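You operate a simulated robot arm through the tools that you are given. There is no shell and no other tool.

You run a simulated robot arm. Do the job below in one go: nothing can be reset, and whatever is moved stays where it is left.

JOB
Null the meter, measure supply screws A and B, and tighten the one that reads high.
Fine: ohms, one press of the null button; torque 3.0, one run; probe and driver back, meter off. Set down upright: red probe, torque driver.

The check looks at the end state, three seconds after you hand in, the way a careful person would. Anything else that was tipped, shoved, dropped, spilled or broken makes it a failure.

ROBOT AND FRAMES
A 7-joint arm with a two-finger parallel gripper on a trunk, on a base that drives. Base frame: it is fixed to the floor where the robot stands at the start and does not move with it; the origin is under the middle of the robot, x ahead of it, y to its left, z up; the surface under the hand at the start is at about z = 900. Units: mm, rad, N and s.
With the tool pointing down near the work surface it reaches from about 340 to 740 mm from the robot's upright axis, wherever it stands. Its first joint turns from -2.496 to 2.496 rad. Places, roughly: bench meter [500, 0, 900]; earth screw [600, 200, 900]; isolator switch [500, -300, 1000]; lock slider [500, -400, 1000]; null button [400, -100, 900]; range dial [500, 0, 1000]; screw five [500, 200, 900]; screw four [500, 200, 900]; screw one [500, 300, 900]; screw three [500, 300, 900]; screw two [500, 300, 900]; supply screw a [600, 300, 900]; supply screw b [700, 300, 900]; torque dial [600, 100, 1000]; try button [500, -300, 1000]. Payload 3 kg.
The tool frame sits at the grasp point between the pads (the TCP): z along the fingers, y along the line on which they close. The tips reach 30 mm beyond it. The gripper opens to 94 mm. The fingers are 28 mm wide and 10 mm thick; the gripper's body (50 by 96 mm) begins 55 mm behind the TCP.
Orientation is told as [roll, pitch, yaw] about the base's x, y, z axes, in that order, counted from this pose: with the fingers straight down and closing along the base's y, the tool's x points along the base's -x, its y along +y and its z along -z.

CONTROLS
- The arm moves only by the tool jog_arm. Its argument "series" is a list of rows, each a list of 3 entries, a list of its own where there are three numbers: the finger opening in mm, from 0 to 94, then the shift along the tool's x, y, z in mm, then the turn, a rotation vector about the tool's x, y, z in rad. In form: [[gripper, [tx, ty, tz], [wx, wy, wz]], ...]. A call has 1 to 20 rows; each row shifts and turns the commanded pose from where the row before left it, along the tool's axes as they then stand. Each row takes 0.2 s and may step no farther than 50 mm and 0.15 rad from the row before; otherwise, or with a gripper value out of range, the whole call is refused. A pose out of reach is approached as far as the arm can. The call stops where the force on the tool passes 50 N (or 10 N more than at its start, if that is more) or the arm is blocked; 0.2 s more then pass. The fingers move at their own pace (about 45 mm/s each) and stop on an object; they squeeze with about 43 N. The grip force told is the motor's: it shows also when the fingers shut on nothing. Time passes only in rows, and 0.2 s behind the last, so rows that do not move let the fingers close. It gives the time, the measured TCP pose, the force on the tool (base axes), the opening and the grip force at its end, in the units of the frame above (readings bear some noise), with the torque about the TCP (base axes, N m) and any sound that the robot's microphone picked up, and new pictures: "views" is both (left out), scene, wrist or none.
- Cameras (640 x 400 px; columns grow to the right, rows downward): "scene" is now at [50, 132.4, 1822]; the picture's right is [-0.11, -0.99, 0.00], its down [-0.79, 0.09, -0.61] and it looks along [0.61, -0.07, -0.79] (base axes); focal length 252 px, centre (320, 200). "wrist" rides on the gripper at [76, 14, -102] in the tool frame; the picture's right is [-0.18, 0.98, 0.00], its down [-0.75, -0.14, -0.64] and it looks along [-0.63, -0.12, 0.77] (tool axes); focal length 243 px, centre (320, 200). There is no depth. A picture from a camera that has moved, and an enlarged one, comes with that camera's place and axes in the base frame and with its lens.
- slide_trunk(by): slides the trunk up (or, below 0, down) by that many mm; the arm and the scene camera ride with it, the base frame stays. It gives what a move gives, with no picture.
- roll_base(legs): drives the robot by 1 to 6 legs, each [ahead, left, turn to the left] in mm, mm and rad, along the robot's own axes; the way and the turn of a leg run together, so that a leg with both is an arc; at most 1500 mm and 3.142 rad a leg. The arm and the cameras ride along, it lands a little off, and it stops where it bumps. It gives what a move gives, and a new picture of the scene camera.
- turn_head(pan, tilt): turns the head with the scene camera to pan (to the left, within 2.496 rad either way) and tilt (down, from -0.506 to 1.204), counted from straight ahead of the robot. It gives what a move gives, and a new picture of the scene camera.
- close_up(camera, box): a new picture of the part [left, top, right, bottom] of that camera's present view, enlarged. It takes no simulated time.
- sign_off(): hands the job in; it is judged then, once.

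Places have to be worked out from the pictures, the camera data and where the tool is seen. Open the gripper and draw the arm clear of the work before you hand the job in, unless the task says otherwise.

The tools are called after "Emit:" as a command line: name --argument value ..., lists and objects as JSON in quotes. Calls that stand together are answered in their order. jog_arm: Moves the arm, as the interface text tells. Its arguments: {"type":"object","properties":{"series":{"type":"array"},"views":{"type":"string","enum":["both","scene","wrist","none"]}},"required":["series"]} The other tools are called the same way: slide_trunk (by) slides the trunk up or down; roll_base (legs) drives the base; turn_head (pan, tilt) turns the head that bears the scene camera; close_up (camera, box) takes an enlarged picture of a part of a camera's view; sign_off () hands the job in.

At the start:

```text
time_s: 0.0
eef_pos: [575.7, -68.8, 1274.2]
orientation: [-0.001, 0.0, 0.001]
ft_force: [1.2, 0.9, -0.5]
ft_torque: [-0.01, -0.04, 0.01]
width: 93.9
grasp_force: 0.1
trunk travel left (down, up): [-275.0, 115.0]
robot x, y, heading: [-1.0, 2.1, 0.001]
head pan, tilt: [-0.112, 0.913]
```

scene: 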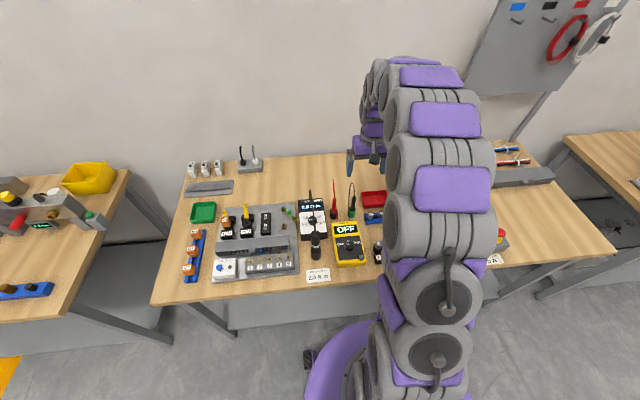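
wrist: 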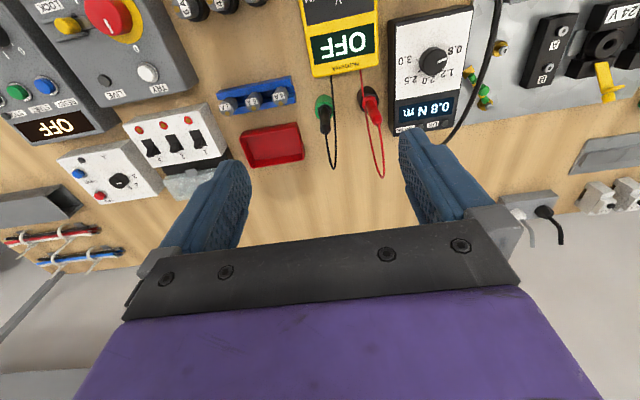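

I start by looking closely at the bench from both cameras before moving anything.

Emit:
close_up --camera "scene" --box '[160, 150, 420, 312]'

Emit:
close_up --camera "wrist" --box '[200, 0, 640, 220]'

Emit:
close_up --camera "scene" --box '[280, 170, 400, 290]'

```text
2.46 times, centred on (290, 231) of scene
camera zoom: at [50.0, 132.4, 1822.0], right [-0.11, -0.99, 0.0], down [-0.79, 0.09, -0.61], along [0.61, -0.07, -0.79], focal length 621 px, centre (394, 124)
```

zoom: 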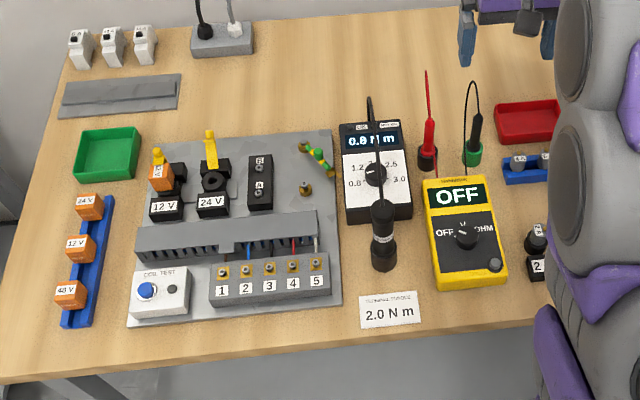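

```text
1.45 times, centred on (420, 110) of wrist
camera zoom: at [499.4, -54.1, 1378.0], right [0.18, 0.98, 0.0], down [0.75, -0.14, 0.64], along [0.63, -0.12, -0.77], focal length 353 px, centre (174, 331)
```

zoom: 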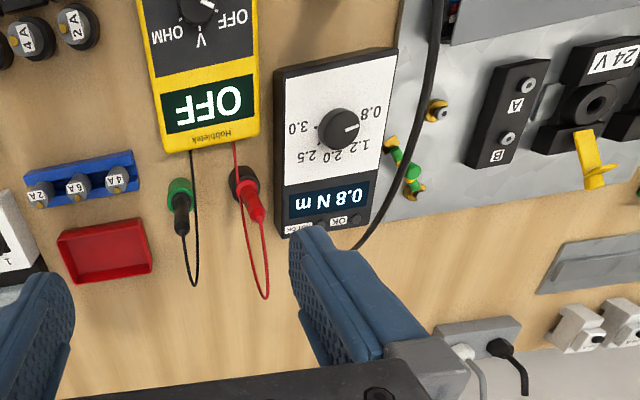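

```text
3.33 times, centred on (340, 230) of scene
camera zoom: at [50.0, 132.4, 1822.0], right [-0.11, -0.99, 0.0], down [-0.79, 0.09, -0.61], along [0.61, -0.07, -0.79], focal length 840 px, centre (253, 100)
```

zoom: 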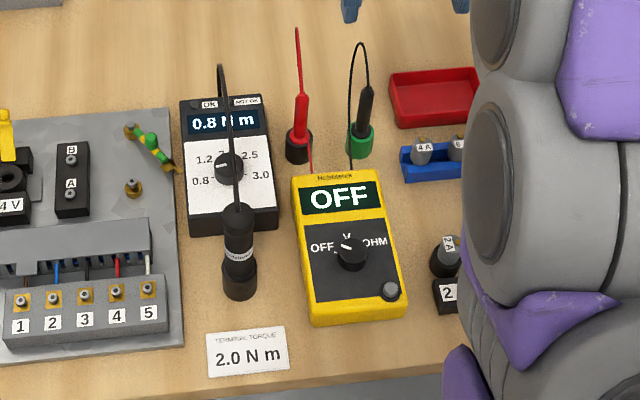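

The bench shows the meter OFF, the torque box at 0.8 and the driver standing by. I look at the isolator panel and details before deciding the order.

Emit:
close_up --camera "wrist" --box '[0, 0, 300, 200]'

Emit:
close_up --camera "wrist" --box '[300, 0, 480, 120]'

Emit:
close_up --camera "wrist" --box '[470, 0, 640, 120]'

Emit:
close_up --camera "scene" --box '[270, 170, 340, 250]'

```text
2.00 times, centred on (150, 100) of wrist
camera zoom: at [499.4, -54.1, 1378.0], right [0.18, 0.98, 0.0], down [0.75, -0.14, 0.64], along [0.63, -0.12, -0.77], focal length 485 px, centre (660, 400)
```

zoom: 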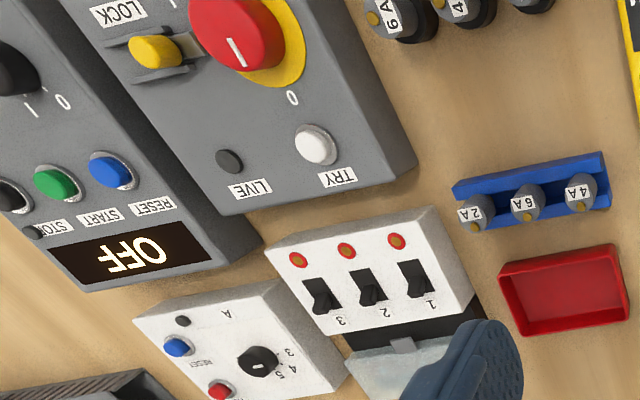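

```text
3.33 times, centred on (390, 60) of wrist
camera zoom: at [499.4, -54.1, 1378.0], right [0.18, 0.98, 0.0], down [0.75, -0.14, 0.64], along [0.63, -0.12, -0.77], focal length 809 px, centre (87, 667)
```

zoom: 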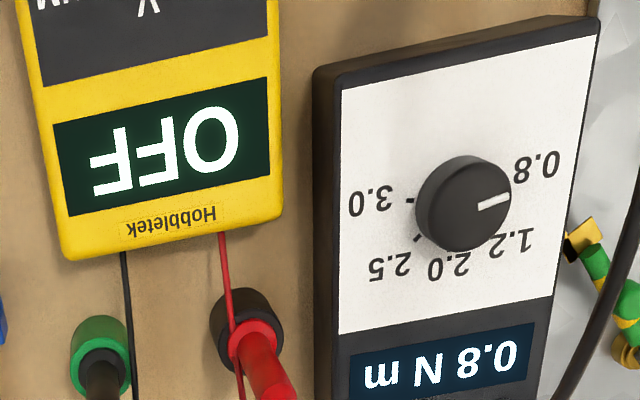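

```text
3.33 times, centred on (555, 60) of wrist
camera zoom: at [499.4, -54.1, 1378.0], right [0.18, 0.98, 0.0], down [0.75, -0.14, 0.64], along [0.63, -0.12, -0.77], focal length 809 px, centre (-463, 667)
```

zoom: 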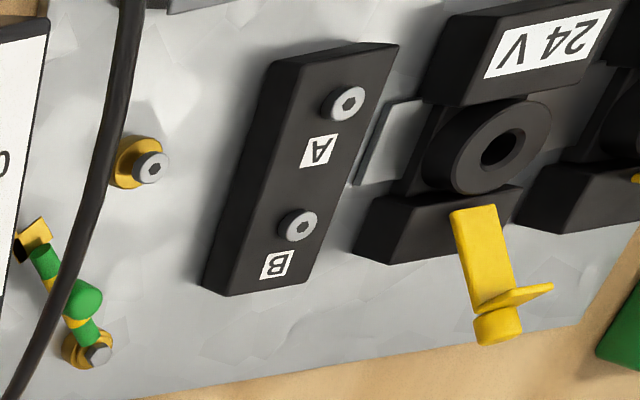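

```text
5.00 times, centred on (305, 210) of scene
camera zoom: at [50.0, 132.4, 1822.0], right [-0.11, -0.99, 0.0], down [-0.79, 0.09, -0.61], along [0.61, -0.07, -0.79], focal length 1261 px, centre (395, 150)
```

zoom: 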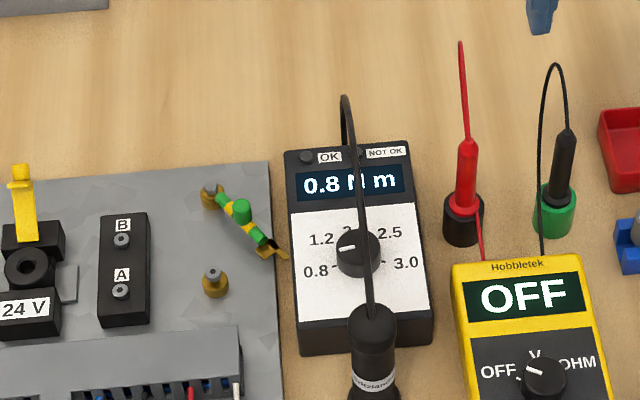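

Both views put the meter dial near (490, -30), the torque dial near (598, 100, ~975). I go above the meter dial to view it closely with the wrist camera.

Emit:
jog_arm --series '[[94, [21.5, 9.7, 38.5], [0, 0, 0]], [94, [21.5, 9.7, 38.5], [0, 0, 0]], [94, [21.5, 9.7, 38.5], [0, 0, 0]], [94, [21.5, 9.7, 38.5], [0, 0, 0]], [94, [0, 0, 0], [0, 0, 0]]]'

```text
time_s: 1.2
eef_pos: [487.5, -30.6, 1123.0]
orientation: [0.0, -0.002, 0.0]
ft_force: [-0.3, -0.4, 0.4]
ft_torque: [-0.01, -0.02, -0.02]
width: 94.1
grasp_force: 0.0
trunk travel left (down, up): [-275.0, 115.0]
robot x, y, heading: [1.4, -2.8, 0.003]
head pan, tilt: [-0.112, 0.913]
camera scene: at [49.5, 132.9, 1821.9], right [-0.11, -0.99, 0.0], down [-0.79, 0.09, -0.61], along [0.61, -0.07, -0.79], focal length 252 px, centre (320, 200)
camera wrist: at [410.7, -15.0, 1224.6], right [0.18, 0.98, 0.0], down [0.75, -0.14, 0.64], along [0.63, -0.12, -0.77], focal length 243 px, centre (320, 200)
```

scene: 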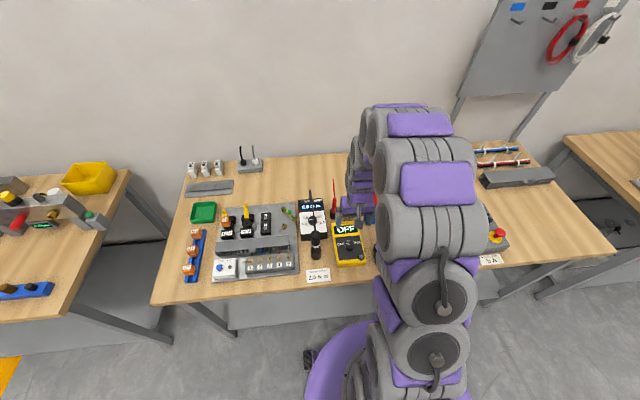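
wrist: 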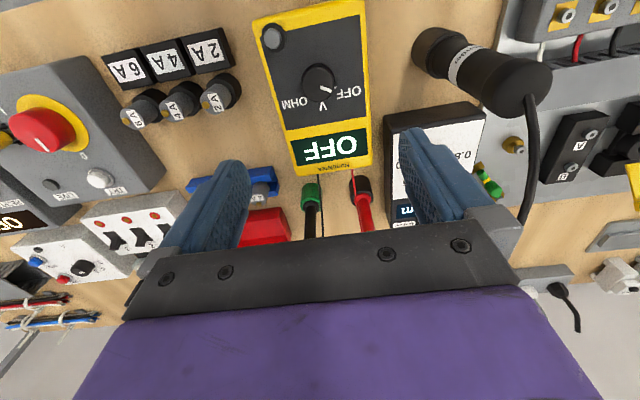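

The meter dial is in view at the top of the wrist image; I take a close-up to measure it.

Emit:
close_up --camera "wrist" --box '[240, 0, 400, 240]'

Emit:
close_up --camera "scene" --box '[290, 180, 380, 290]'

```text
1.67 times, centred on (320, 120) of wrist
camera zoom: at [410.7, -15.0, 1224.6], right [0.18, 0.98, 0.0], down [0.75, -0.14, 0.64], along [0.63, -0.12, -0.77], focal length 404 px, centre (320, 333)
```

zoom: 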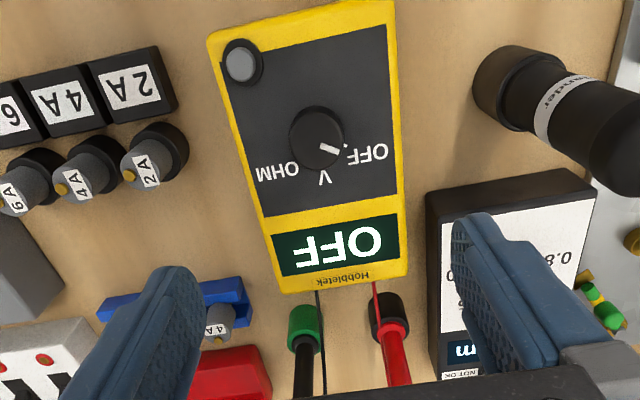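

```text
3.64 times, centred on (335, 235) of scene
camera zoom: at [49.5, 132.9, 1821.9], right [-0.11, -0.99, 0.0], down [-0.79, 0.09, -0.61], along [0.61, -0.07, -0.79], focal length 917 px, centre (266, 73)
```

zoom: 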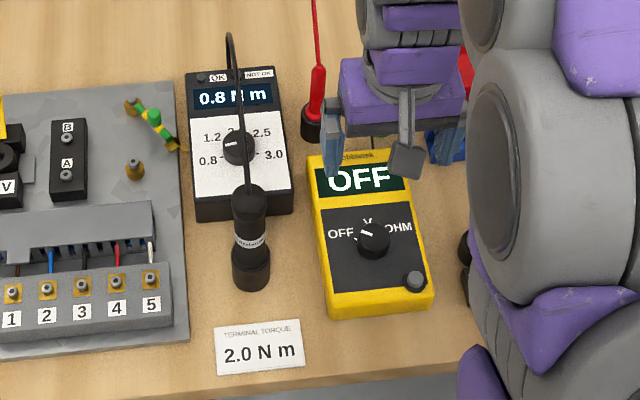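

The meter's face appears sloped (display end higher). I take a second wrist view from 85 mm farther back to triangulate dial, button and probes.

Emit:
jog_arm --series '[[94, [45, 0, 0], [0, 0, 0]], [94, [40, 0, 0], [0, 0, 0]], [94, [0, 0, 0], [0, 0, 0]], [94, [0, 0, 0], [0, 0, 0]]]' --views "wrist"

Emit:
close_up --camera "wrist" --box '[240, 60, 480, 240]'

```text
time_s: 2.2
eef_pos: [401.7, -30.0, 1121.8]
orientation: [0.0, -0.001, -0.001]
ft_force: [0.9, 0.1, -0.4]
ft_torque: [0.02, -0.02, 0.0]
width: 93.9
grasp_force: 0.1
trunk travel left (down, up): [-275.0, 115.0]
robot x, y, heading: [1.6, 0.8, 0.003]
head pan, tilt: [-0.112, 0.913]
camera wrist: at [325.7, -15.1, 1224.9], right [0.18, 0.98, 0.0], down [0.75, -0.14, 0.64], along [0.63, -0.12, -0.77], focal length 243 px, centre (320, 200)
```

wrist: 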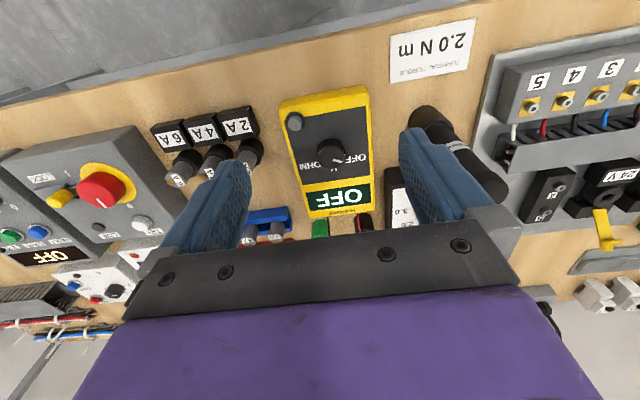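

```text
2.22 times, centred on (360, 150) of wrist
camera zoom: at [325.7, -15.1, 1224.9], right [0.18, 0.98, 0.0], down [0.75, -0.14, 0.64], along [0.63, -0.12, -0.77], focal length 539 px, centre (231, 311)
```

zoom: 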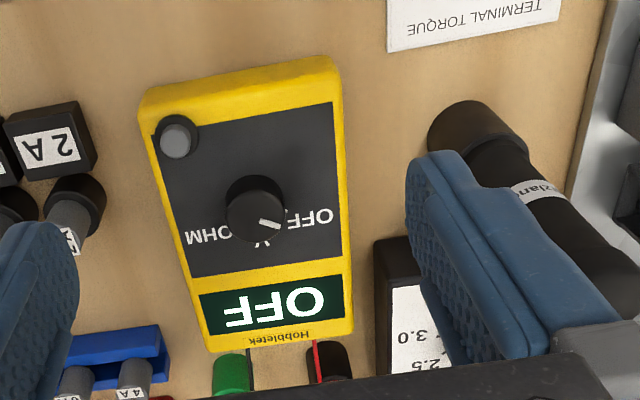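

The two views agree: meter is flat, face ≈ z 940, dial centre ≈ (478, -28.5) with top ≈ 962, null button ≈ (431, -65, 948). Pointer turns about 120° clockwise to OHM, so I pre-turn the hand +1.05 rad above the dial.

Emit:
jog_arm --series '[[94, [-38, 0.7, 25], [0, 0, 0]], [94, [-38, 0.8, 25], [0, 0, 0]], [70, [0, 0, 0], [0, 0, -0.15]], [60, [0, 0, 0], [0, 0, -0.15]], [60, [0, 0, 0], [0, 0, -0.15]], [60, [0, 0, 0], [0, 0, -0.15]], [60, [0, 0, 0], [0, 0, -0.15]], [60, [0, 0, 0], [0, 0, -0.15]], [60, [0, 0, 0], [0, 0, -0.15]], [60, [0, 0, 0], [0, 0, 0]]]'

Emit:
close_up --camera "wrist" --box '[220, 40, 460, 240]'

```text
time_s: 4.4
eef_pos: [479.3, -29.9, 1072.4]
orientation: [0.001, -0.001, 1.052]
ft_force: [-0.2, 0.3, -0.5]
ft_torque: [-0.02, 0.01, -0.01]
width: 60.4
grasp_force: 0.0
trunk travel left (down, up): [-275.0, 115.0]
robot x, y, heading: [-0.1, -1.2, 0.001]
head pan, tilt: [-0.112, 0.913]
camera scene: at [49.8, 132.8, 1821.9], right [-0.11, -0.99, 0.0], down [-0.79, 0.09, -0.61], along [0.61, -0.07, -0.79], focal length 252 px, centre (320, 200)
camera wrist: at [428.5, -86.6, 1174.8], right [-0.76, 0.65, 0.0], down [0.5, 0.58, 0.64], along [0.42, 0.49, -0.77], focal length 243 px, centre (320, 200)
```

scene: 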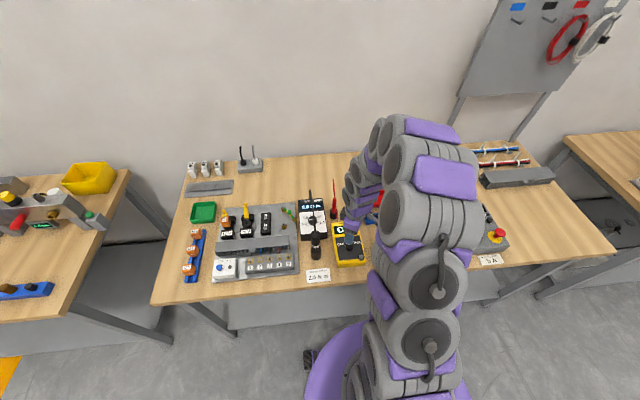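
wrist: 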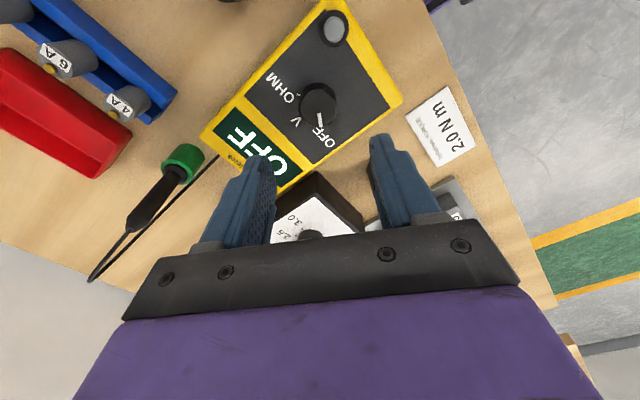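

```text
2.00 times, centred on (340, 140) of wrist
camera zoom: at [428.5, -86.6, 1174.8], right [-0.76, 0.65, 0.0], down [0.5, 0.58, 0.64], along [0.42, 0.49, -0.77], focal length 485 px, centre (280, 320)
```

zoom: 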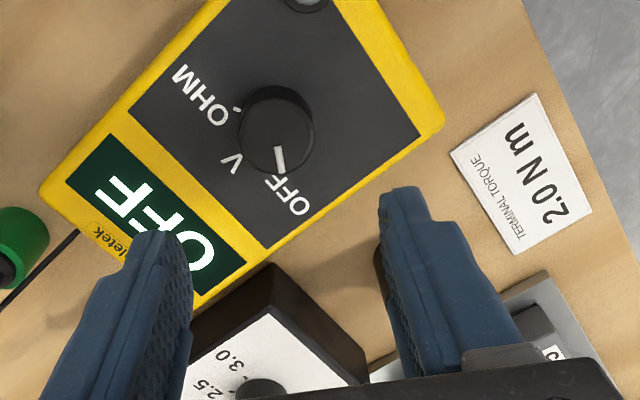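

The dial centre from this view is (478.4, -30), right under the hand, and OFF→OHM spans ~120°. I descend so the fingertips stop ~4 mm above the meter face, then grip.

Emit:
jog_arm --series '[[60, [0, 0, 33], [0, 0, 0]], [60, [0, 0, 33], [0, 0, 0]], [60, [0, 0, 31], [0, 0, 0]], [60, [0, 0, 0], [0, 0, 0]], [60, [0, 0, 0], [0, 0, 0]]]' --views "wrist"

Emit:
close_up --camera "wrist" --box '[220, 80, 420, 240]'

```text
time_s: 5.6
eef_pos: [478.1, -28.1, 975.1]
orientation: [0.002, -0.001, 1.052]
ft_force: [0.1, -0.4, -0.7]
ft_torque: [0.0, 0.02, -0.02]
width: 59.9
grasp_force: 0.1
trunk travel left (down, up): [-275.0, 115.0]
robot x, y, heading: [-3.5, -0.9, 0.0]
head pan, tilt: [-0.112, 0.913]
camera wrist: at [428.4, -85.9, 1078.4], right [-0.76, 0.65, 0.0], down [0.5, 0.58, 0.64], along [0.42, 0.49, -0.77], focal length 243 px, centre (320, 200)
```

wrist: 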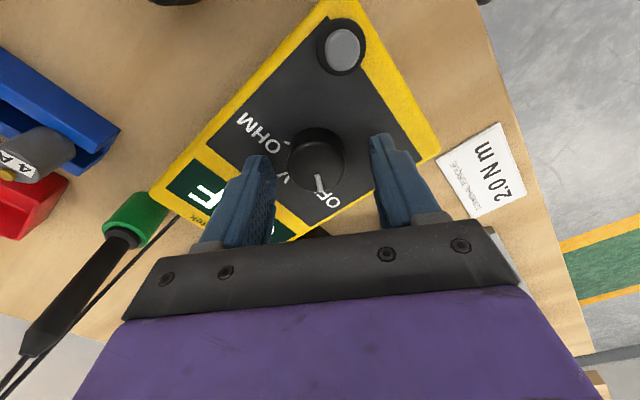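

```text
2.50 times, centred on (320, 160) of wrist
camera zoom: at [428.4, -85.9, 1078.4], right [-0.76, 0.65, 0.0], down [0.5, 0.58, 0.64], along [0.42, 0.49, -0.77], focal length 606 px, centre (320, 300)
```

zoom: 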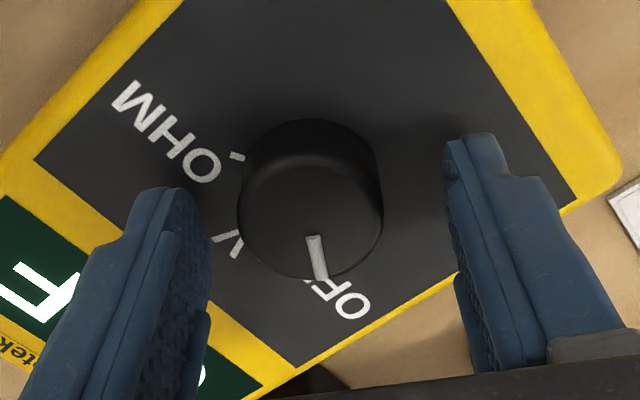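

The tips straddle the dial cleanly. I close on it (with a 2 mm recentring) and check the grip.

Emit:
jog_arm --series '[[60, [2, -0.5, 1], [0, 0, 0]], [40, [0, 0, 0], [0, 0, 0]], [20, [0, 0, 0], [0, 0, 0]], [20, [0, 0, 0], [0, 0, 0]], [20, [0, 0, 0], [0, 0, 0]]]' --views "wrist"

```text
time_s: 6.8
eef_pos: [479.2, -29.9, 974.4]
orientation: [-0.001, -0.003, 1.05]
ft_force: [7.6, -1.3, 4.3]
ft_torque: [-0.03, -0.35, 0.0]
width: 33.0
grasp_force: 44.9
trunk travel left (down, up): [-275.0, 115.0]
robot x, y, heading: [-0.9, -3.2, -0.001]
head pan, tilt: [-0.112, 0.913]
camera wrist: at [428.6, -88.7, 1077.3], right [-0.76, 0.65, 0.0], down [0.5, 0.58, 0.64], along [0.42, 0.49, -0.77], focal length 243 px, centre (320, 200)
```

wrist: 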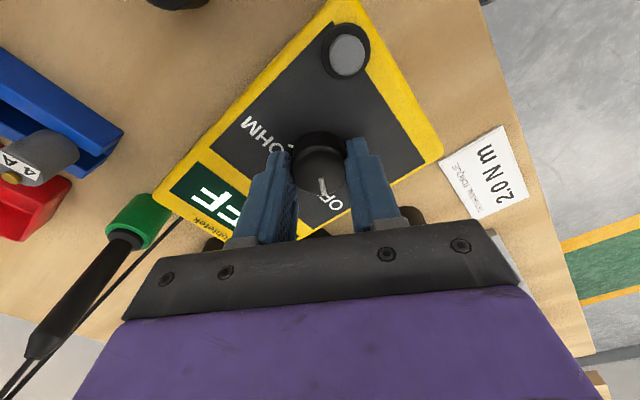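

Gripped at 33 mm. I turn the dial clockwise by 2.1 rad in small rows.

Emit:
jog_arm --series '[[20, [0, -0.7, 0], [0, 0, 0.1]], [20, [0, 0, 0], [0, 0, 0.15]], [20, [0, 0, 0], [0, 0, 0.15]], [20, [0, 0, 0], [0, 0, 0.15]], [20, [0, 0, 0], [0, 0, 0.15]], [20, [0, 0, 0], [0, 0, 0.15]], [20, [0, 0, 0], [0, 0, 0.15]], [20, [0, 0, 0], [0, 0, 0.15]]]'

```text
time_s: 8.6
eef_pos: [480.0, -30.0, 974.1]
orientation: [0.0, -0.002, -0.103]
ft_force: [9.7, 0.1, 23.6]
ft_torque: [0.12, -0.41, 0.01]
width: 32.9
grasp_force: 45.3
trunk travel left (down, up): [-275.0, 115.0]
robot x, y, heading: [0.1, -3.0, -0.006]
head pan, tilt: [-0.112, 0.913]
camera scene: at [48.5, 133.4, 1822.1], right [-0.11, -0.99, 0.0], down [-0.79, 0.09, -0.61], along [0.61, -0.07, -0.79], focal length 252 px, centre (320, 200)
camera wrist: at [404.6, -8.0, 1077.1], right [0.28, 0.96, 0.0], down [0.73, -0.22, 0.64], along [0.62, -0.18, -0.77], focal length 243 px, centre (320, 200)
```

scene: 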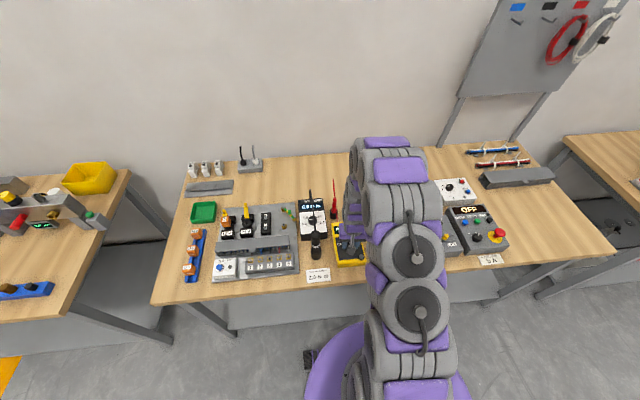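
wrist: 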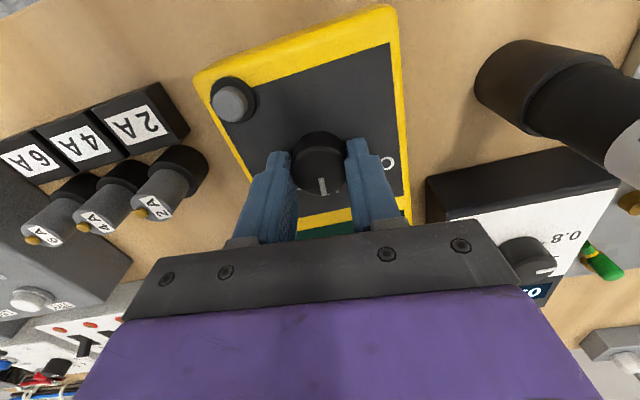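

The dial turns with the hand (pointer now near V). A 24 N upward push suggests tips press a bit, so I ease up 1 mm and continue turning to OHM.

Emit:
jog_arm --series '[[20, [0, 0, -1], [0, 0, 0.15]], [20, [0, 0, 0], [0, 0, 0.15]], [20, [0, 0, 0], [0, 0, 0.15]], [20, [0, 0, 0], [0, 0, 0.15]], [20, [0, 0, 0], [0, 0, 0.15]], [20, [0, 0, 0], [0, 0, 0.15]], [20, [0, 0, 0], [0, 0, 0.05]], [20, [0, 0, 0], [0, 0, 0]]]'

Emit:
close_up --camera "wrist" --box '[220, 40, 460, 240]'

```text
time_s: 10.4
eef_pos: [479.0, -30.3, 975.1]
orientation: [-0.002, 0.002, -1.049]
ft_force: [10.0, 1.0, -11.1]
ft_torque: [0.31, -0.06, 0.6]
width: 33.0
grasp_force: 45.3
trunk travel left (down, up): [-275.0, 115.0]
robot x, y, heading: [-2.0, 3.3, 0.006]
head pan, tilt: [-0.112, 0.913]
camera scene: at [54.1, 132.8, 1821.7], right [-0.11, -0.99, 0.0], down [-0.79, 0.09, -0.61], along [0.6, -0.07, -0.79], focal length 252 px, centre (320, 200)
camera wrist: at [453.6, 43.1, 1077.3], right [0.94, 0.33, 0.0], down [0.25, -0.72, 0.64], along [0.21, -0.61, -0.77], focal length 243 px, centre (320, 200)
```

scene: 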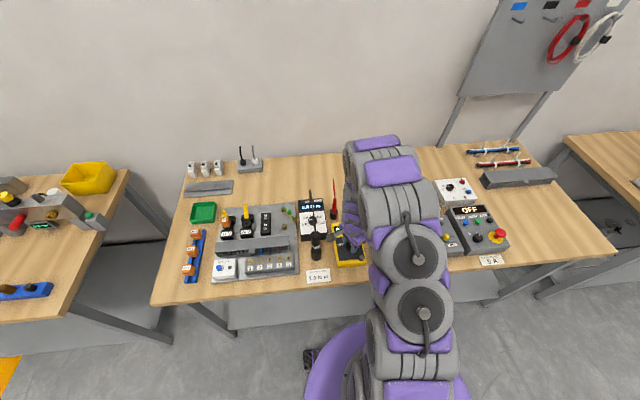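
wrist: 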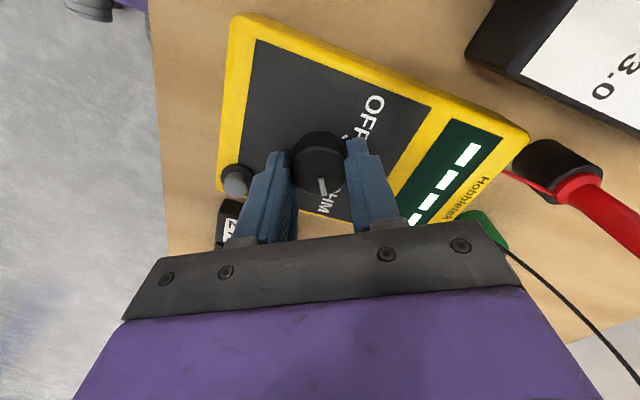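

```text
2.00 times, centred on (340, 140) of wrist
camera zoom: at [453.6, 43.1, 1077.3], right [0.94, 0.33, 0.0], down [0.25, -0.72, 0.64], along [0.21, -0.61, -0.77], focal length 485 px, centre (280, 320)
```

zoom: 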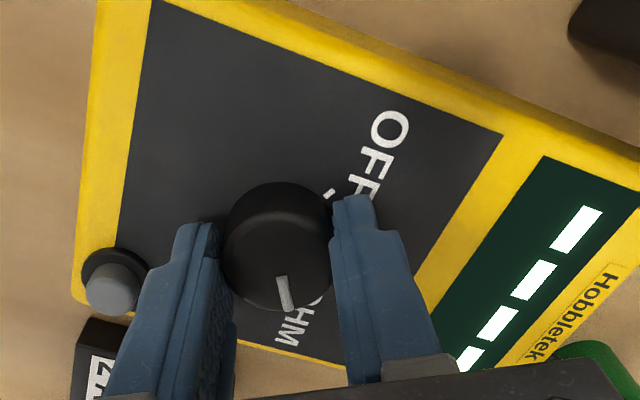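

The display now shows "----" (ohms, nothing connected). I release the dial, rise, and look at the pointer from above.

Emit:
jog_arm --series '[[60, [0, 0, 0], [0, 0, 0]], [60, [0, 0, 0], [0, 0, 0]], [60, [0, 0, -35], [0, 0, 0]], [60, [0, 0, -45], [0, 0, -0.15]], [60, [0, 0, -45], [0, 0, -0.15]], [60, [0, 0, 0], [0, 0, -0.15]], [60, [0, 0, 0], [0, 0, -0.15]], [60, [0, 0, 0], [0, 0, -0.15]], [60, [0, 0, 0], [0, 0, -0.15]], [60, [0, 0, 0], [0, 0, -0.15]], [60, [0, 0, 0], [0, 0, 0]]]'

Emit:
close_up --camera "wrist" --box '[220, 20, 460, 240]'

```text
time_s: 12.8
eef_pos: [478.7, -30.1, 1100.1]
orientation: [0.001, 0.0, 0.001]
ft_force: [-0.2, 0.4, 0.2]
ft_torque: [0.01, 0.0, -0.03]
width: 60.5
grasp_force: 0.1
trunk travel left (down, up): [-275.0, 115.0]
robot x, y, heading: [-0.7, -2.8, 0.003]
head pan, tilt: [-0.112, 0.913]
camera scene: at [49.6, 132.7, 1821.9], right [-0.11, -0.99, 0.0], down [-0.79, 0.09, -0.61], along [0.61, -0.07, -0.79], focal length 252 px, centre (320, 200)
camera wrist: at [402.2, -16.3, 1202.7], right [0.18, 0.98, 0.0], down [0.75, -0.14, 0.64], along [0.63, -0.12, -0.77], focal length 243 px, centre (320, 200)
```

scene: 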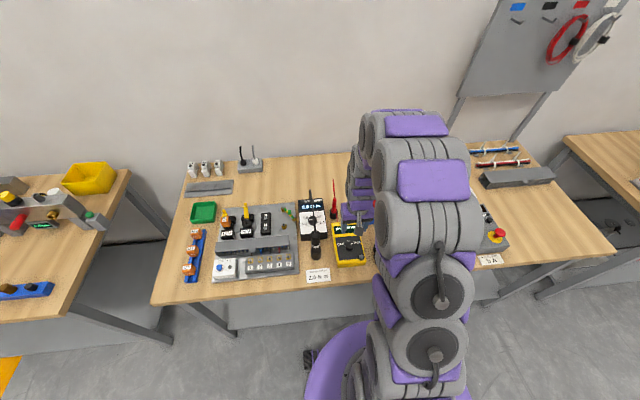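
wrist: 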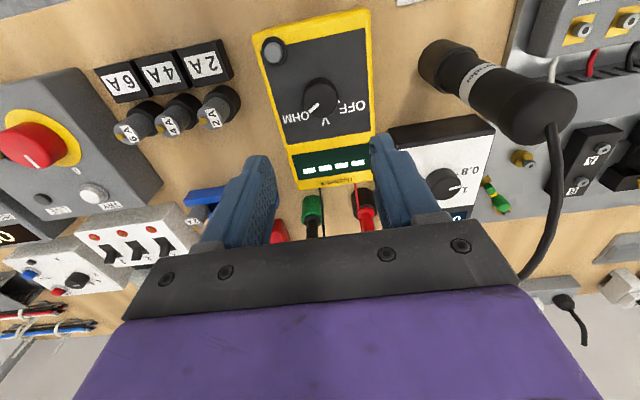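

```text
1.82 times, centred on (340, 130) of wrist
camera zoom: at [402.2, -16.3, 1202.7], right [0.18, 0.98, 0.0], down [0.75, -0.14, 0.64], along [0.63, -0.12, -0.77], focal length 441 px, centre (284, 327)
```

zoom: 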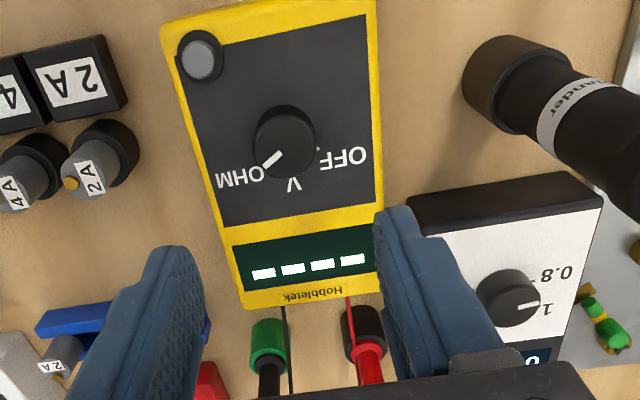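

Dial is on OHM. Now I zoom hard into the scene camera on the probe holders, and the torque box.

Emit:
close_up --camera "scene" --box '[322, 170, 372, 225]'

Emit:
close_up --camera "wrist" --box '[295, 175, 385, 245]'

Emit:
close_up --camera "scene" --box '[255, 200, 300, 240]'

Emit:
close_up --camera "scene" --box '[295, 190, 340, 265]'

```text
7.27 times, centred on (347, 198) of scene
camera zoom: at [49.6, 132.7, 1821.9], right [-0.11, -0.99, 0.0], down [-0.79, 0.09, -0.61], along [0.61, -0.07, -0.79], focal length 1834 px, centre (124, 218)
```

zoom: 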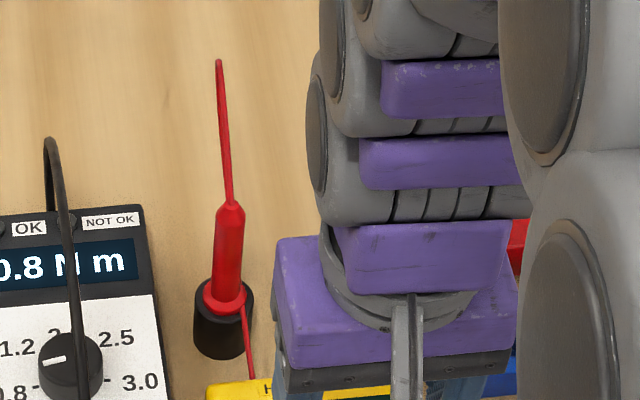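

```text
5.71 times, centred on (340, 210) of wrist
camera zoom: at [402.2, -16.3, 1202.7], right [0.18, 0.98, 0.0], down [0.75, -0.14, 0.64], along [0.63, -0.12, -0.77], focal length 1386 px, centre (206, 143)
```

zoom: 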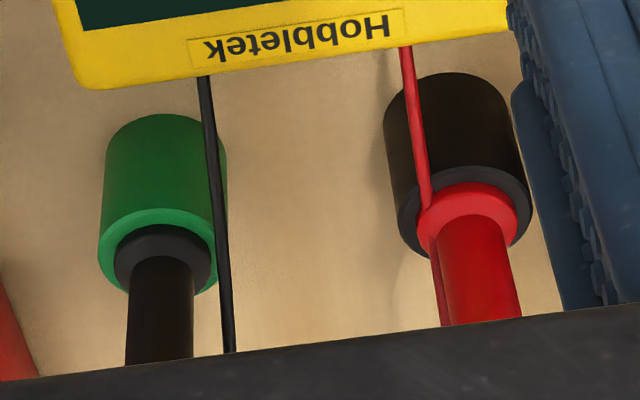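

```text
10.00 times, centred on (278, 220) of scene
camera zoom: at [49.6, 132.7, 1821.9], right [-0.11, -0.99, 0.0], down [-0.79, 0.09, -0.61], along [0.61, -0.07, -0.79], focal length 2522 px, centre (745, 0)
```

zoom: 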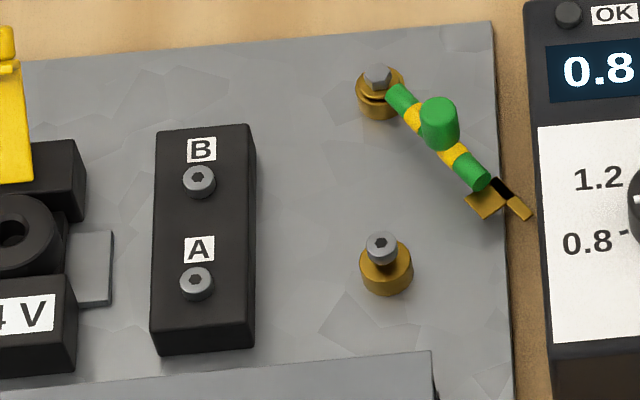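

```text
5.33 times, centred on (318, 228) of scene
camera zoom: at [49.6, 132.7, 1821.9], right [-0.11, -0.99, 0.0], down [-0.79, 0.09, -0.61], along [0.61, -0.07, -0.79], focal length 1345 px, centre (333, 53)
```

zoom: 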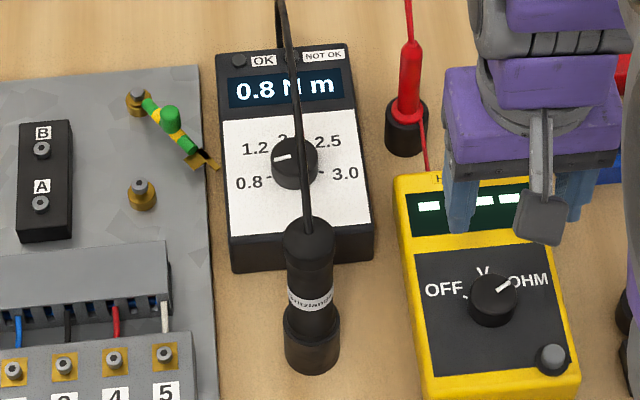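

Both probes are parked; with one arm the null has to be pressed with the probes in their posts. Button cap estimated at (433, -64, 948); I close the fingers and hover 20 mm above it.

Emit:
jog_arm --series '[[30, [23, -17, 15], [0, 0, 0]], [0, [22.7, -17, 20], [0, 0, 0]], [0, [0, 0, 30], [0, 0, 0]], [0, [0, 0, 30], [0, 0, 0]], [0, [0, 0, 0], [0, 0, 0]], [0, [0, 0, 0], [0, 0, 0]]]' --views "wrist"

Emit:
close_up --camera "wrist" --box '[240, 80, 400, 220]'

```text
time_s: 14.2
eef_pos: [431.7, -65.3, 1004.6]
orientation: [0.0, 0.001, 0.0]
ft_force: [-0.5, -0.7, -0.7]
ft_torque: [-0.01, 0.0, 0.02]
width: 0.1
grasp_force: 32.9
trunk travel left (down, up): [-275.0, 115.0]
robot x, y, heading: [-3.5, -0.2, 0.002]
head pan, tilt: [-0.112, 0.913]
camera wrist: at [356.5, -50.0, 1108.2], right [0.18, 0.98, 0.0], down [0.75, -0.14, 0.64], along [0.63, -0.12, -0.77], focal length 243 px, centre (320, 200)
```

wrist: 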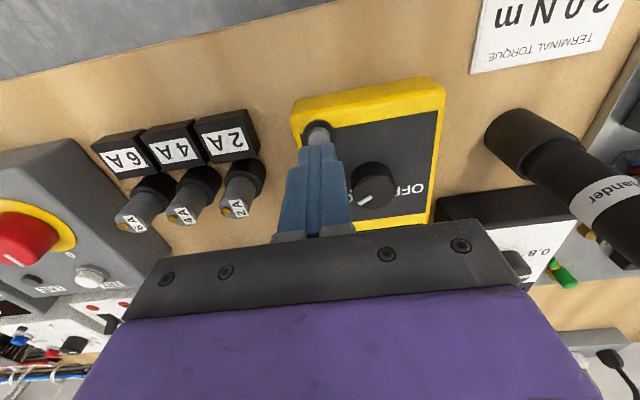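

```text
2.86 times, centred on (320, 150) of wrist
camera zoom: at [356.5, -50.0, 1108.2], right [0.18, 0.98, 0.0], down [0.75, -0.14, 0.64], along [0.63, -0.12, -0.77], focal length 693 px, centre (320, 343)
```

zoom: 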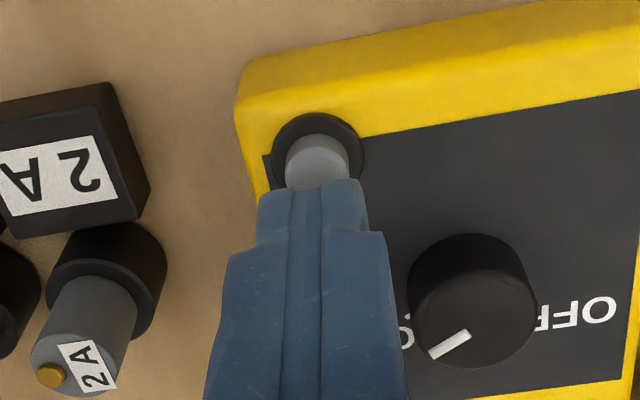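

The button sits right under the closed fingertips. I go down close, then press in small steps, watching force and display.

Emit:
jog_arm --series '[[0, [1, 0.5, 12], [0, 0, 0]], [0, [0, 0, 10], [0, 0, 0]], [0, [0, 0, 2], [0, 0, 0]], [0, [0, 0, 0], [0, 0, 0]]]' --views "wrist"

Emit:
close_up --camera "wrist" --box '[240, 80, 400, 220]'

```text
time_s: 15.2
eef_pos: [432.2, -65.9, 980.7]
orientation: [-0.001, -0.001, 0.0]
ft_force: [0.4, 0.3, 1.6]
ft_torque: [0.0, -0.01, 0.0]
width: 0.0
grasp_force: 33.3
trunk travel left (down, up): [-275.0, 115.0]
robot x, y, heading: [-1.5, 3.2, 0.004]
head pan, tilt: [-0.112, 0.913]
camera wrist: at [355.6, -50.0, 1083.7], right [0.18, 0.98, 0.0], down [0.75, -0.14, 0.64], along [0.63, -0.12, -0.77], focal length 243 px, centre (320, 200)
```

wrist: 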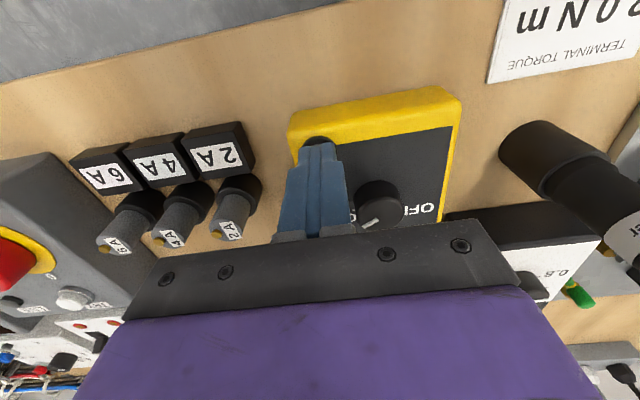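

```text
2.86 times, centred on (320, 150) of wrist
camera zoom: at [355.6, -50.0, 1083.7], right [0.18, 0.98, 0.0], down [0.75, -0.14, 0.64], along [0.63, -0.12, -0.77], focal length 693 px, centre (320, 343)
```

zoom: 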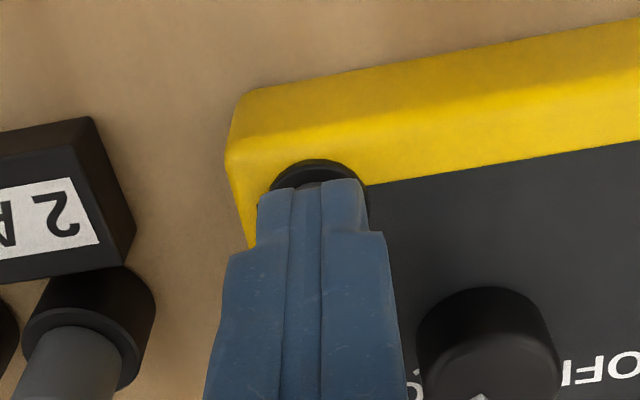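

The tips are just about at the cap. I press 2 mm more.

Emit:
jog_arm --series '[[0, [0, 0, 2], [0, 0, 0]], [0, [0, 0, 0], [0, 0, 0]]]' --views "none"

Emit:
close_up --camera "scene" --box '[330, 195, 372, 235]'

```text
time_s: 15.8
eef_pos: [432.0, -64.8, 977.8]
orientation: [-0.001, 0.0, 0.0]
ft_force: [-0.2, -0.9, 2.2]
ft_torque: [0.0, 0.01, 0.02]
width: 0.0
grasp_force: 32.8
trunk travel left (down, up): [-275.0, 115.0]
robot x, y, heading: [-3.9, -1.1, 0.001]
head pan, tilt: [-0.112, 0.913]
heard: click
```

```text
10.00 times, centred on (351, 215) of scene
camera zoom: at [49.5, 132.1, 1822.0], right [-0.11, -0.99, 0.0], down [-0.79, 0.09, -0.61], along [0.61, -0.07, -0.79], focal length 2522 px, centre (10, 50)
```

zoom: 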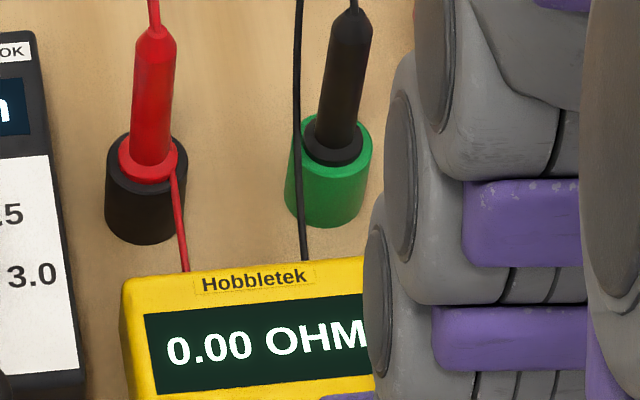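

A click, and the display reads 0.00 OHM: nulled with one press. I lift straight up and look over the probe posts next.

Emit:
jog_arm --series '[[0, [0, 0, -20], [0, 0, 0]], [0, [0, 0, -45], [0, 0, 0]], [0, [0, 0, -45], [0, 0, 0]], [40, [0, 0, -50], [0, 0, 0]], [80, [0, 0, -50], [0, 0, 0]], [80, [0, 0, -30], [0, 0, 0]], [80, [0, 0, 0], [0, 0, 0]]]'

Emit:
close_up --camera "scene" --box '[320, 160, 380, 240]'

```text
time_s: 17.4
eef_pos: [433.5, -65.1, 1219.5]
orientation: [0.0, 0.0, 0.001]
ft_force: [-0.3, 0.0, -0.7]
ft_torque: [-0.02, -0.01, 0.01]
width: 79.9
grasp_force: 0.0
trunk travel left (down, up): [-275.0, 115.0]
robot x, y, heading: [-0.3, 3.3, -0.004]
head pan, tilt: [-0.112, 0.913]
camera scene: at [49.3, 132.8, 1821.9], right [-0.11, -0.99, 0.0], down [-0.79, 0.09, -0.61], along [0.61, -0.07, -0.79], focal length 252 px, centre (320, 200)
camera wrist: at [356.9, -49.1, 1322.7], right [0.18, 0.98, 0.0], down [0.75, -0.14, 0.64], along [0.63, -0.12, -0.77], focal length 243 px, centre (320, 200)
```

scene: 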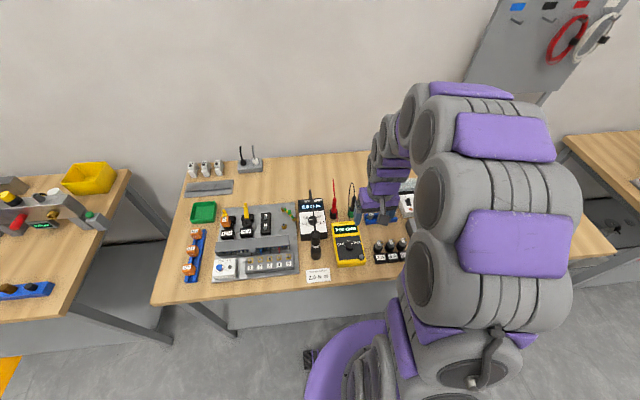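
wrist: 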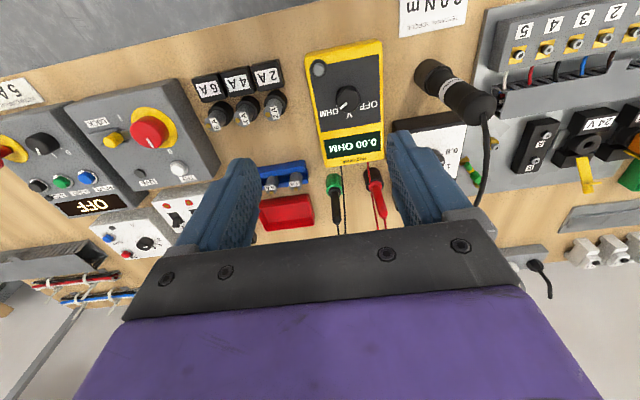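

```text
5.00 times, centred on (350, 200) of scene
camera zoom: at [49.3, 132.8, 1821.9], right [-0.11, -0.99, 0.0], down [-0.79, 0.09, -0.61], along [0.61, -0.07, -0.79], focal length 1261 px, centre (170, 200)
```

zoom: 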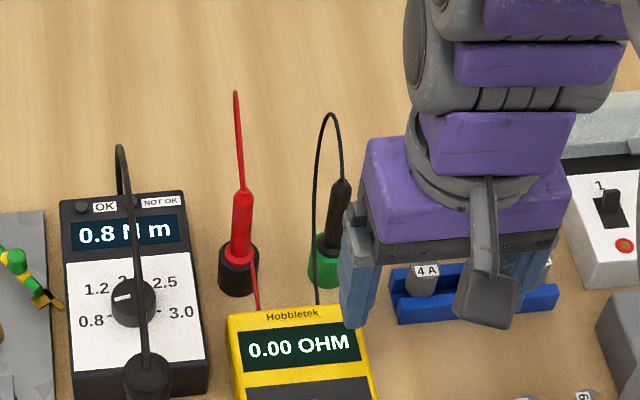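

Meter reads 0.00 OHM. I zoom the wrist camera on the red probe to triangulate it.

Emit:
close_up --camera "wrist" --box '[320, 150, 400, 240]'

Emit:
close_up --camera "scene" --box '[322, 170, 362, 225]'

```text
4.44 times, centred on (360, 195) of wrist
camera zoom: at [356.9, -49.1, 1322.7], right [0.18, 0.98, 0.0], down [0.75, -0.14, 0.64], along [0.63, -0.12, -0.77], focal length 1078 px, centre (142, 222)
```

zoom: 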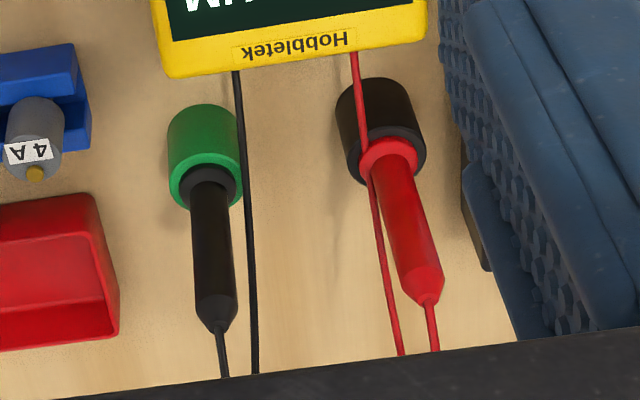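

```text
7.27 times, centred on (342, 198) of scene
camera zoom: at [49.3, 132.8, 1821.9], right [-0.11, -0.99, 0.0], down [-0.79, 0.09, -0.61], along [0.61, -0.07, -0.79], focal length 1834 px, centre (160, 218)
```

zoom: 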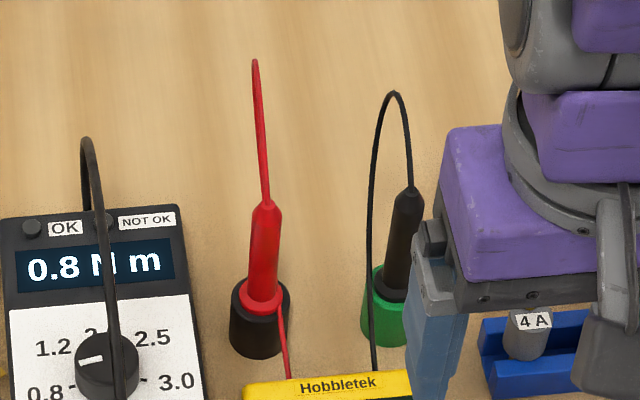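

Red probe stands at about (653, 5), handle z 947–1029. The supply screws (≈(605,295) and (655,295)) are near the reach limit, so I first roll the base 150 mm to the left with the hand empty and high.

Emit:
roll_base --legs '[[0, 150, 0]]'

```text
time_s: 18.8
eef_pos: [433.6, 56.3, 1216.2]
orientation: [0.021, 0.0, -0.003]
ft_force: [-0.7, -1.0, 0.1]
ft_torque: [0.03, -0.02, -0.01]
width: 80.1
grasp_force: 0.0
trunk travel left (down, up): [-275.0, 115.0]
robot x, y, heading: [-1.0, 147.5, -0.002]
head pan, tilt: [-0.112, 0.913]
camera scene: at [49.5, 227.1, 1824.8], right [-0.11, -0.99, -0.03], down [-0.79, 0.11, -0.61], along [0.61, -0.05, -0.79], focal length 252 px, centre (320, 200)
```

scene: 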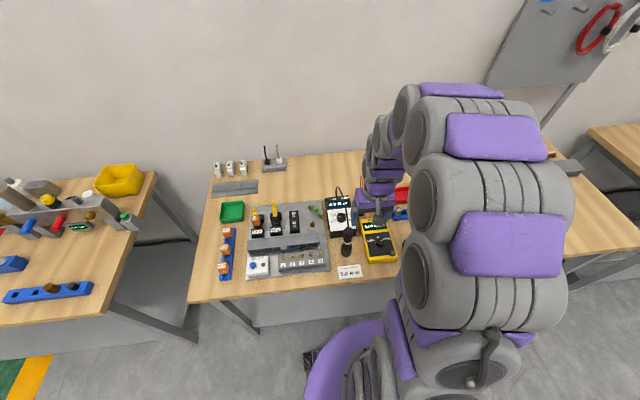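

The reading shows the robot still swaying; I let it settle and read again.

Emit:
jog_arm --series '[[80, [0, 0, 0], [0, 0, 0]], [80, [0, 0, 0], [0, 0, 0]], [80, [0, 0, 0], [0, 0, 0]]]' --views "scene"

```text
time_s: 19.8
eef_pos: [429.9, 104.9, 1221.0]
orientation: [-0.023, -0.003, -0.004]
ft_force: [1.0, -0.1, -0.2]
ft_torque: [-0.01, 0.0, 0.01]
width: 80.0
grasp_force: 0.1
trunk travel left (down, up): [-275.0, 115.0]
robot x, y, heading: [0.9, 140.8, -0.002]
head pan, tilt: [-0.112, 0.913]
stopped in row 3: the arm was blocked; the commanded pose is now the measured one
camera scene: at [48.7, 277.0, 1821.9], right [-0.11, -0.99, 0.0], down [-0.79, 0.09, -0.61], along [0.61, -0.07, -0.79], focal length 252 px, centre (320, 200)
```

scene: 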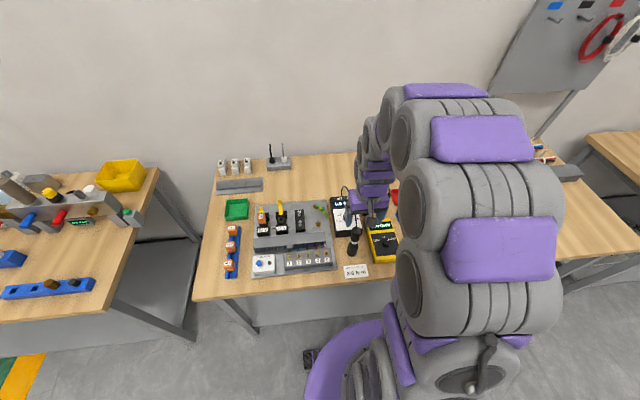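

It was still swaying (overshoot), not touching anything (free space at z 1221). I settle once more and level the roll.

Emit:
jog_arm --series '[[80, [0, 0, 0], [0, 0, 0]], [80, [0, 0, 0], [0, 0, 0]], [80, [0, 0, 0], [0, 0, 0]]]' --views "none"

Emit:
jog_arm --series '[[80, [0, 0, 0], [0, 0, 0]], [80, [0, 0, 0], [0, 0, 0]], [80, [0, 0, 0], [0, 0, 0]]]' --views "both"

```text
time_s: 20.6
eef_pos: [428.9, 95.8, 1220.8]
orientation: [-0.016, -0.003, -0.006]
ft_force: [0.5, 0.5, -0.3]
ft_torque: [-0.04, -0.04, 0.0]
width: 80.2
grasp_force: 0.1
trunk travel left (down, up): [-275.0, 115.0]
robot x, y, heading: [1.3, 143.1, 0.001]
head pan, tilt: [-0.112, 0.913]
```

```text
time_s: 21.4
eef_pos: [431.5, 83.0, 1220.4]
orientation: [-0.009, -0.001, -0.01]
ft_force: [0.1, 0.4, -1.2]
ft_torque: [-0.03, 0.03, 0.01]
width: 80.3
grasp_force: 0.0
trunk travel left (down, up): [-275.0, 115.0]
robot x, y, heading: [-0.5, 140.9, -0.001]
head pan, tilt: [-0.112, 0.913]
camera scene: at [49.1, 251.2, 1823.3], right [-0.11, -0.99, -0.01], down [-0.79, 0.1, -0.61], along [0.61, -0.06, -0.79], focal length 252 px, centre (320, 200)
camera wrist: at [353.8, 100.6, 1323.0], right [0.19, 0.98, -0.01], down [0.75, -0.14, 0.64], along [0.63, -0.13, -0.76], focal length 243 px, centre (320, 200)
```

scene: 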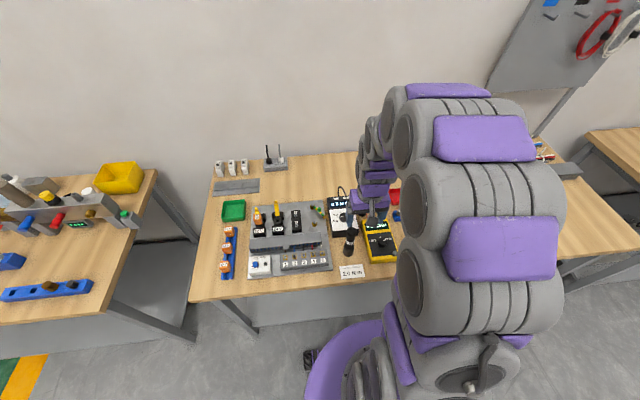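
wrist: 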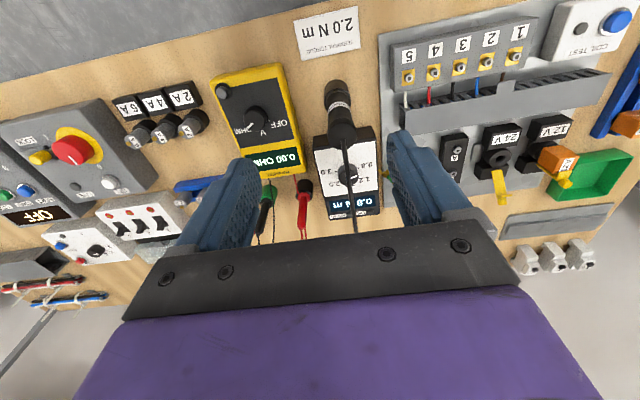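

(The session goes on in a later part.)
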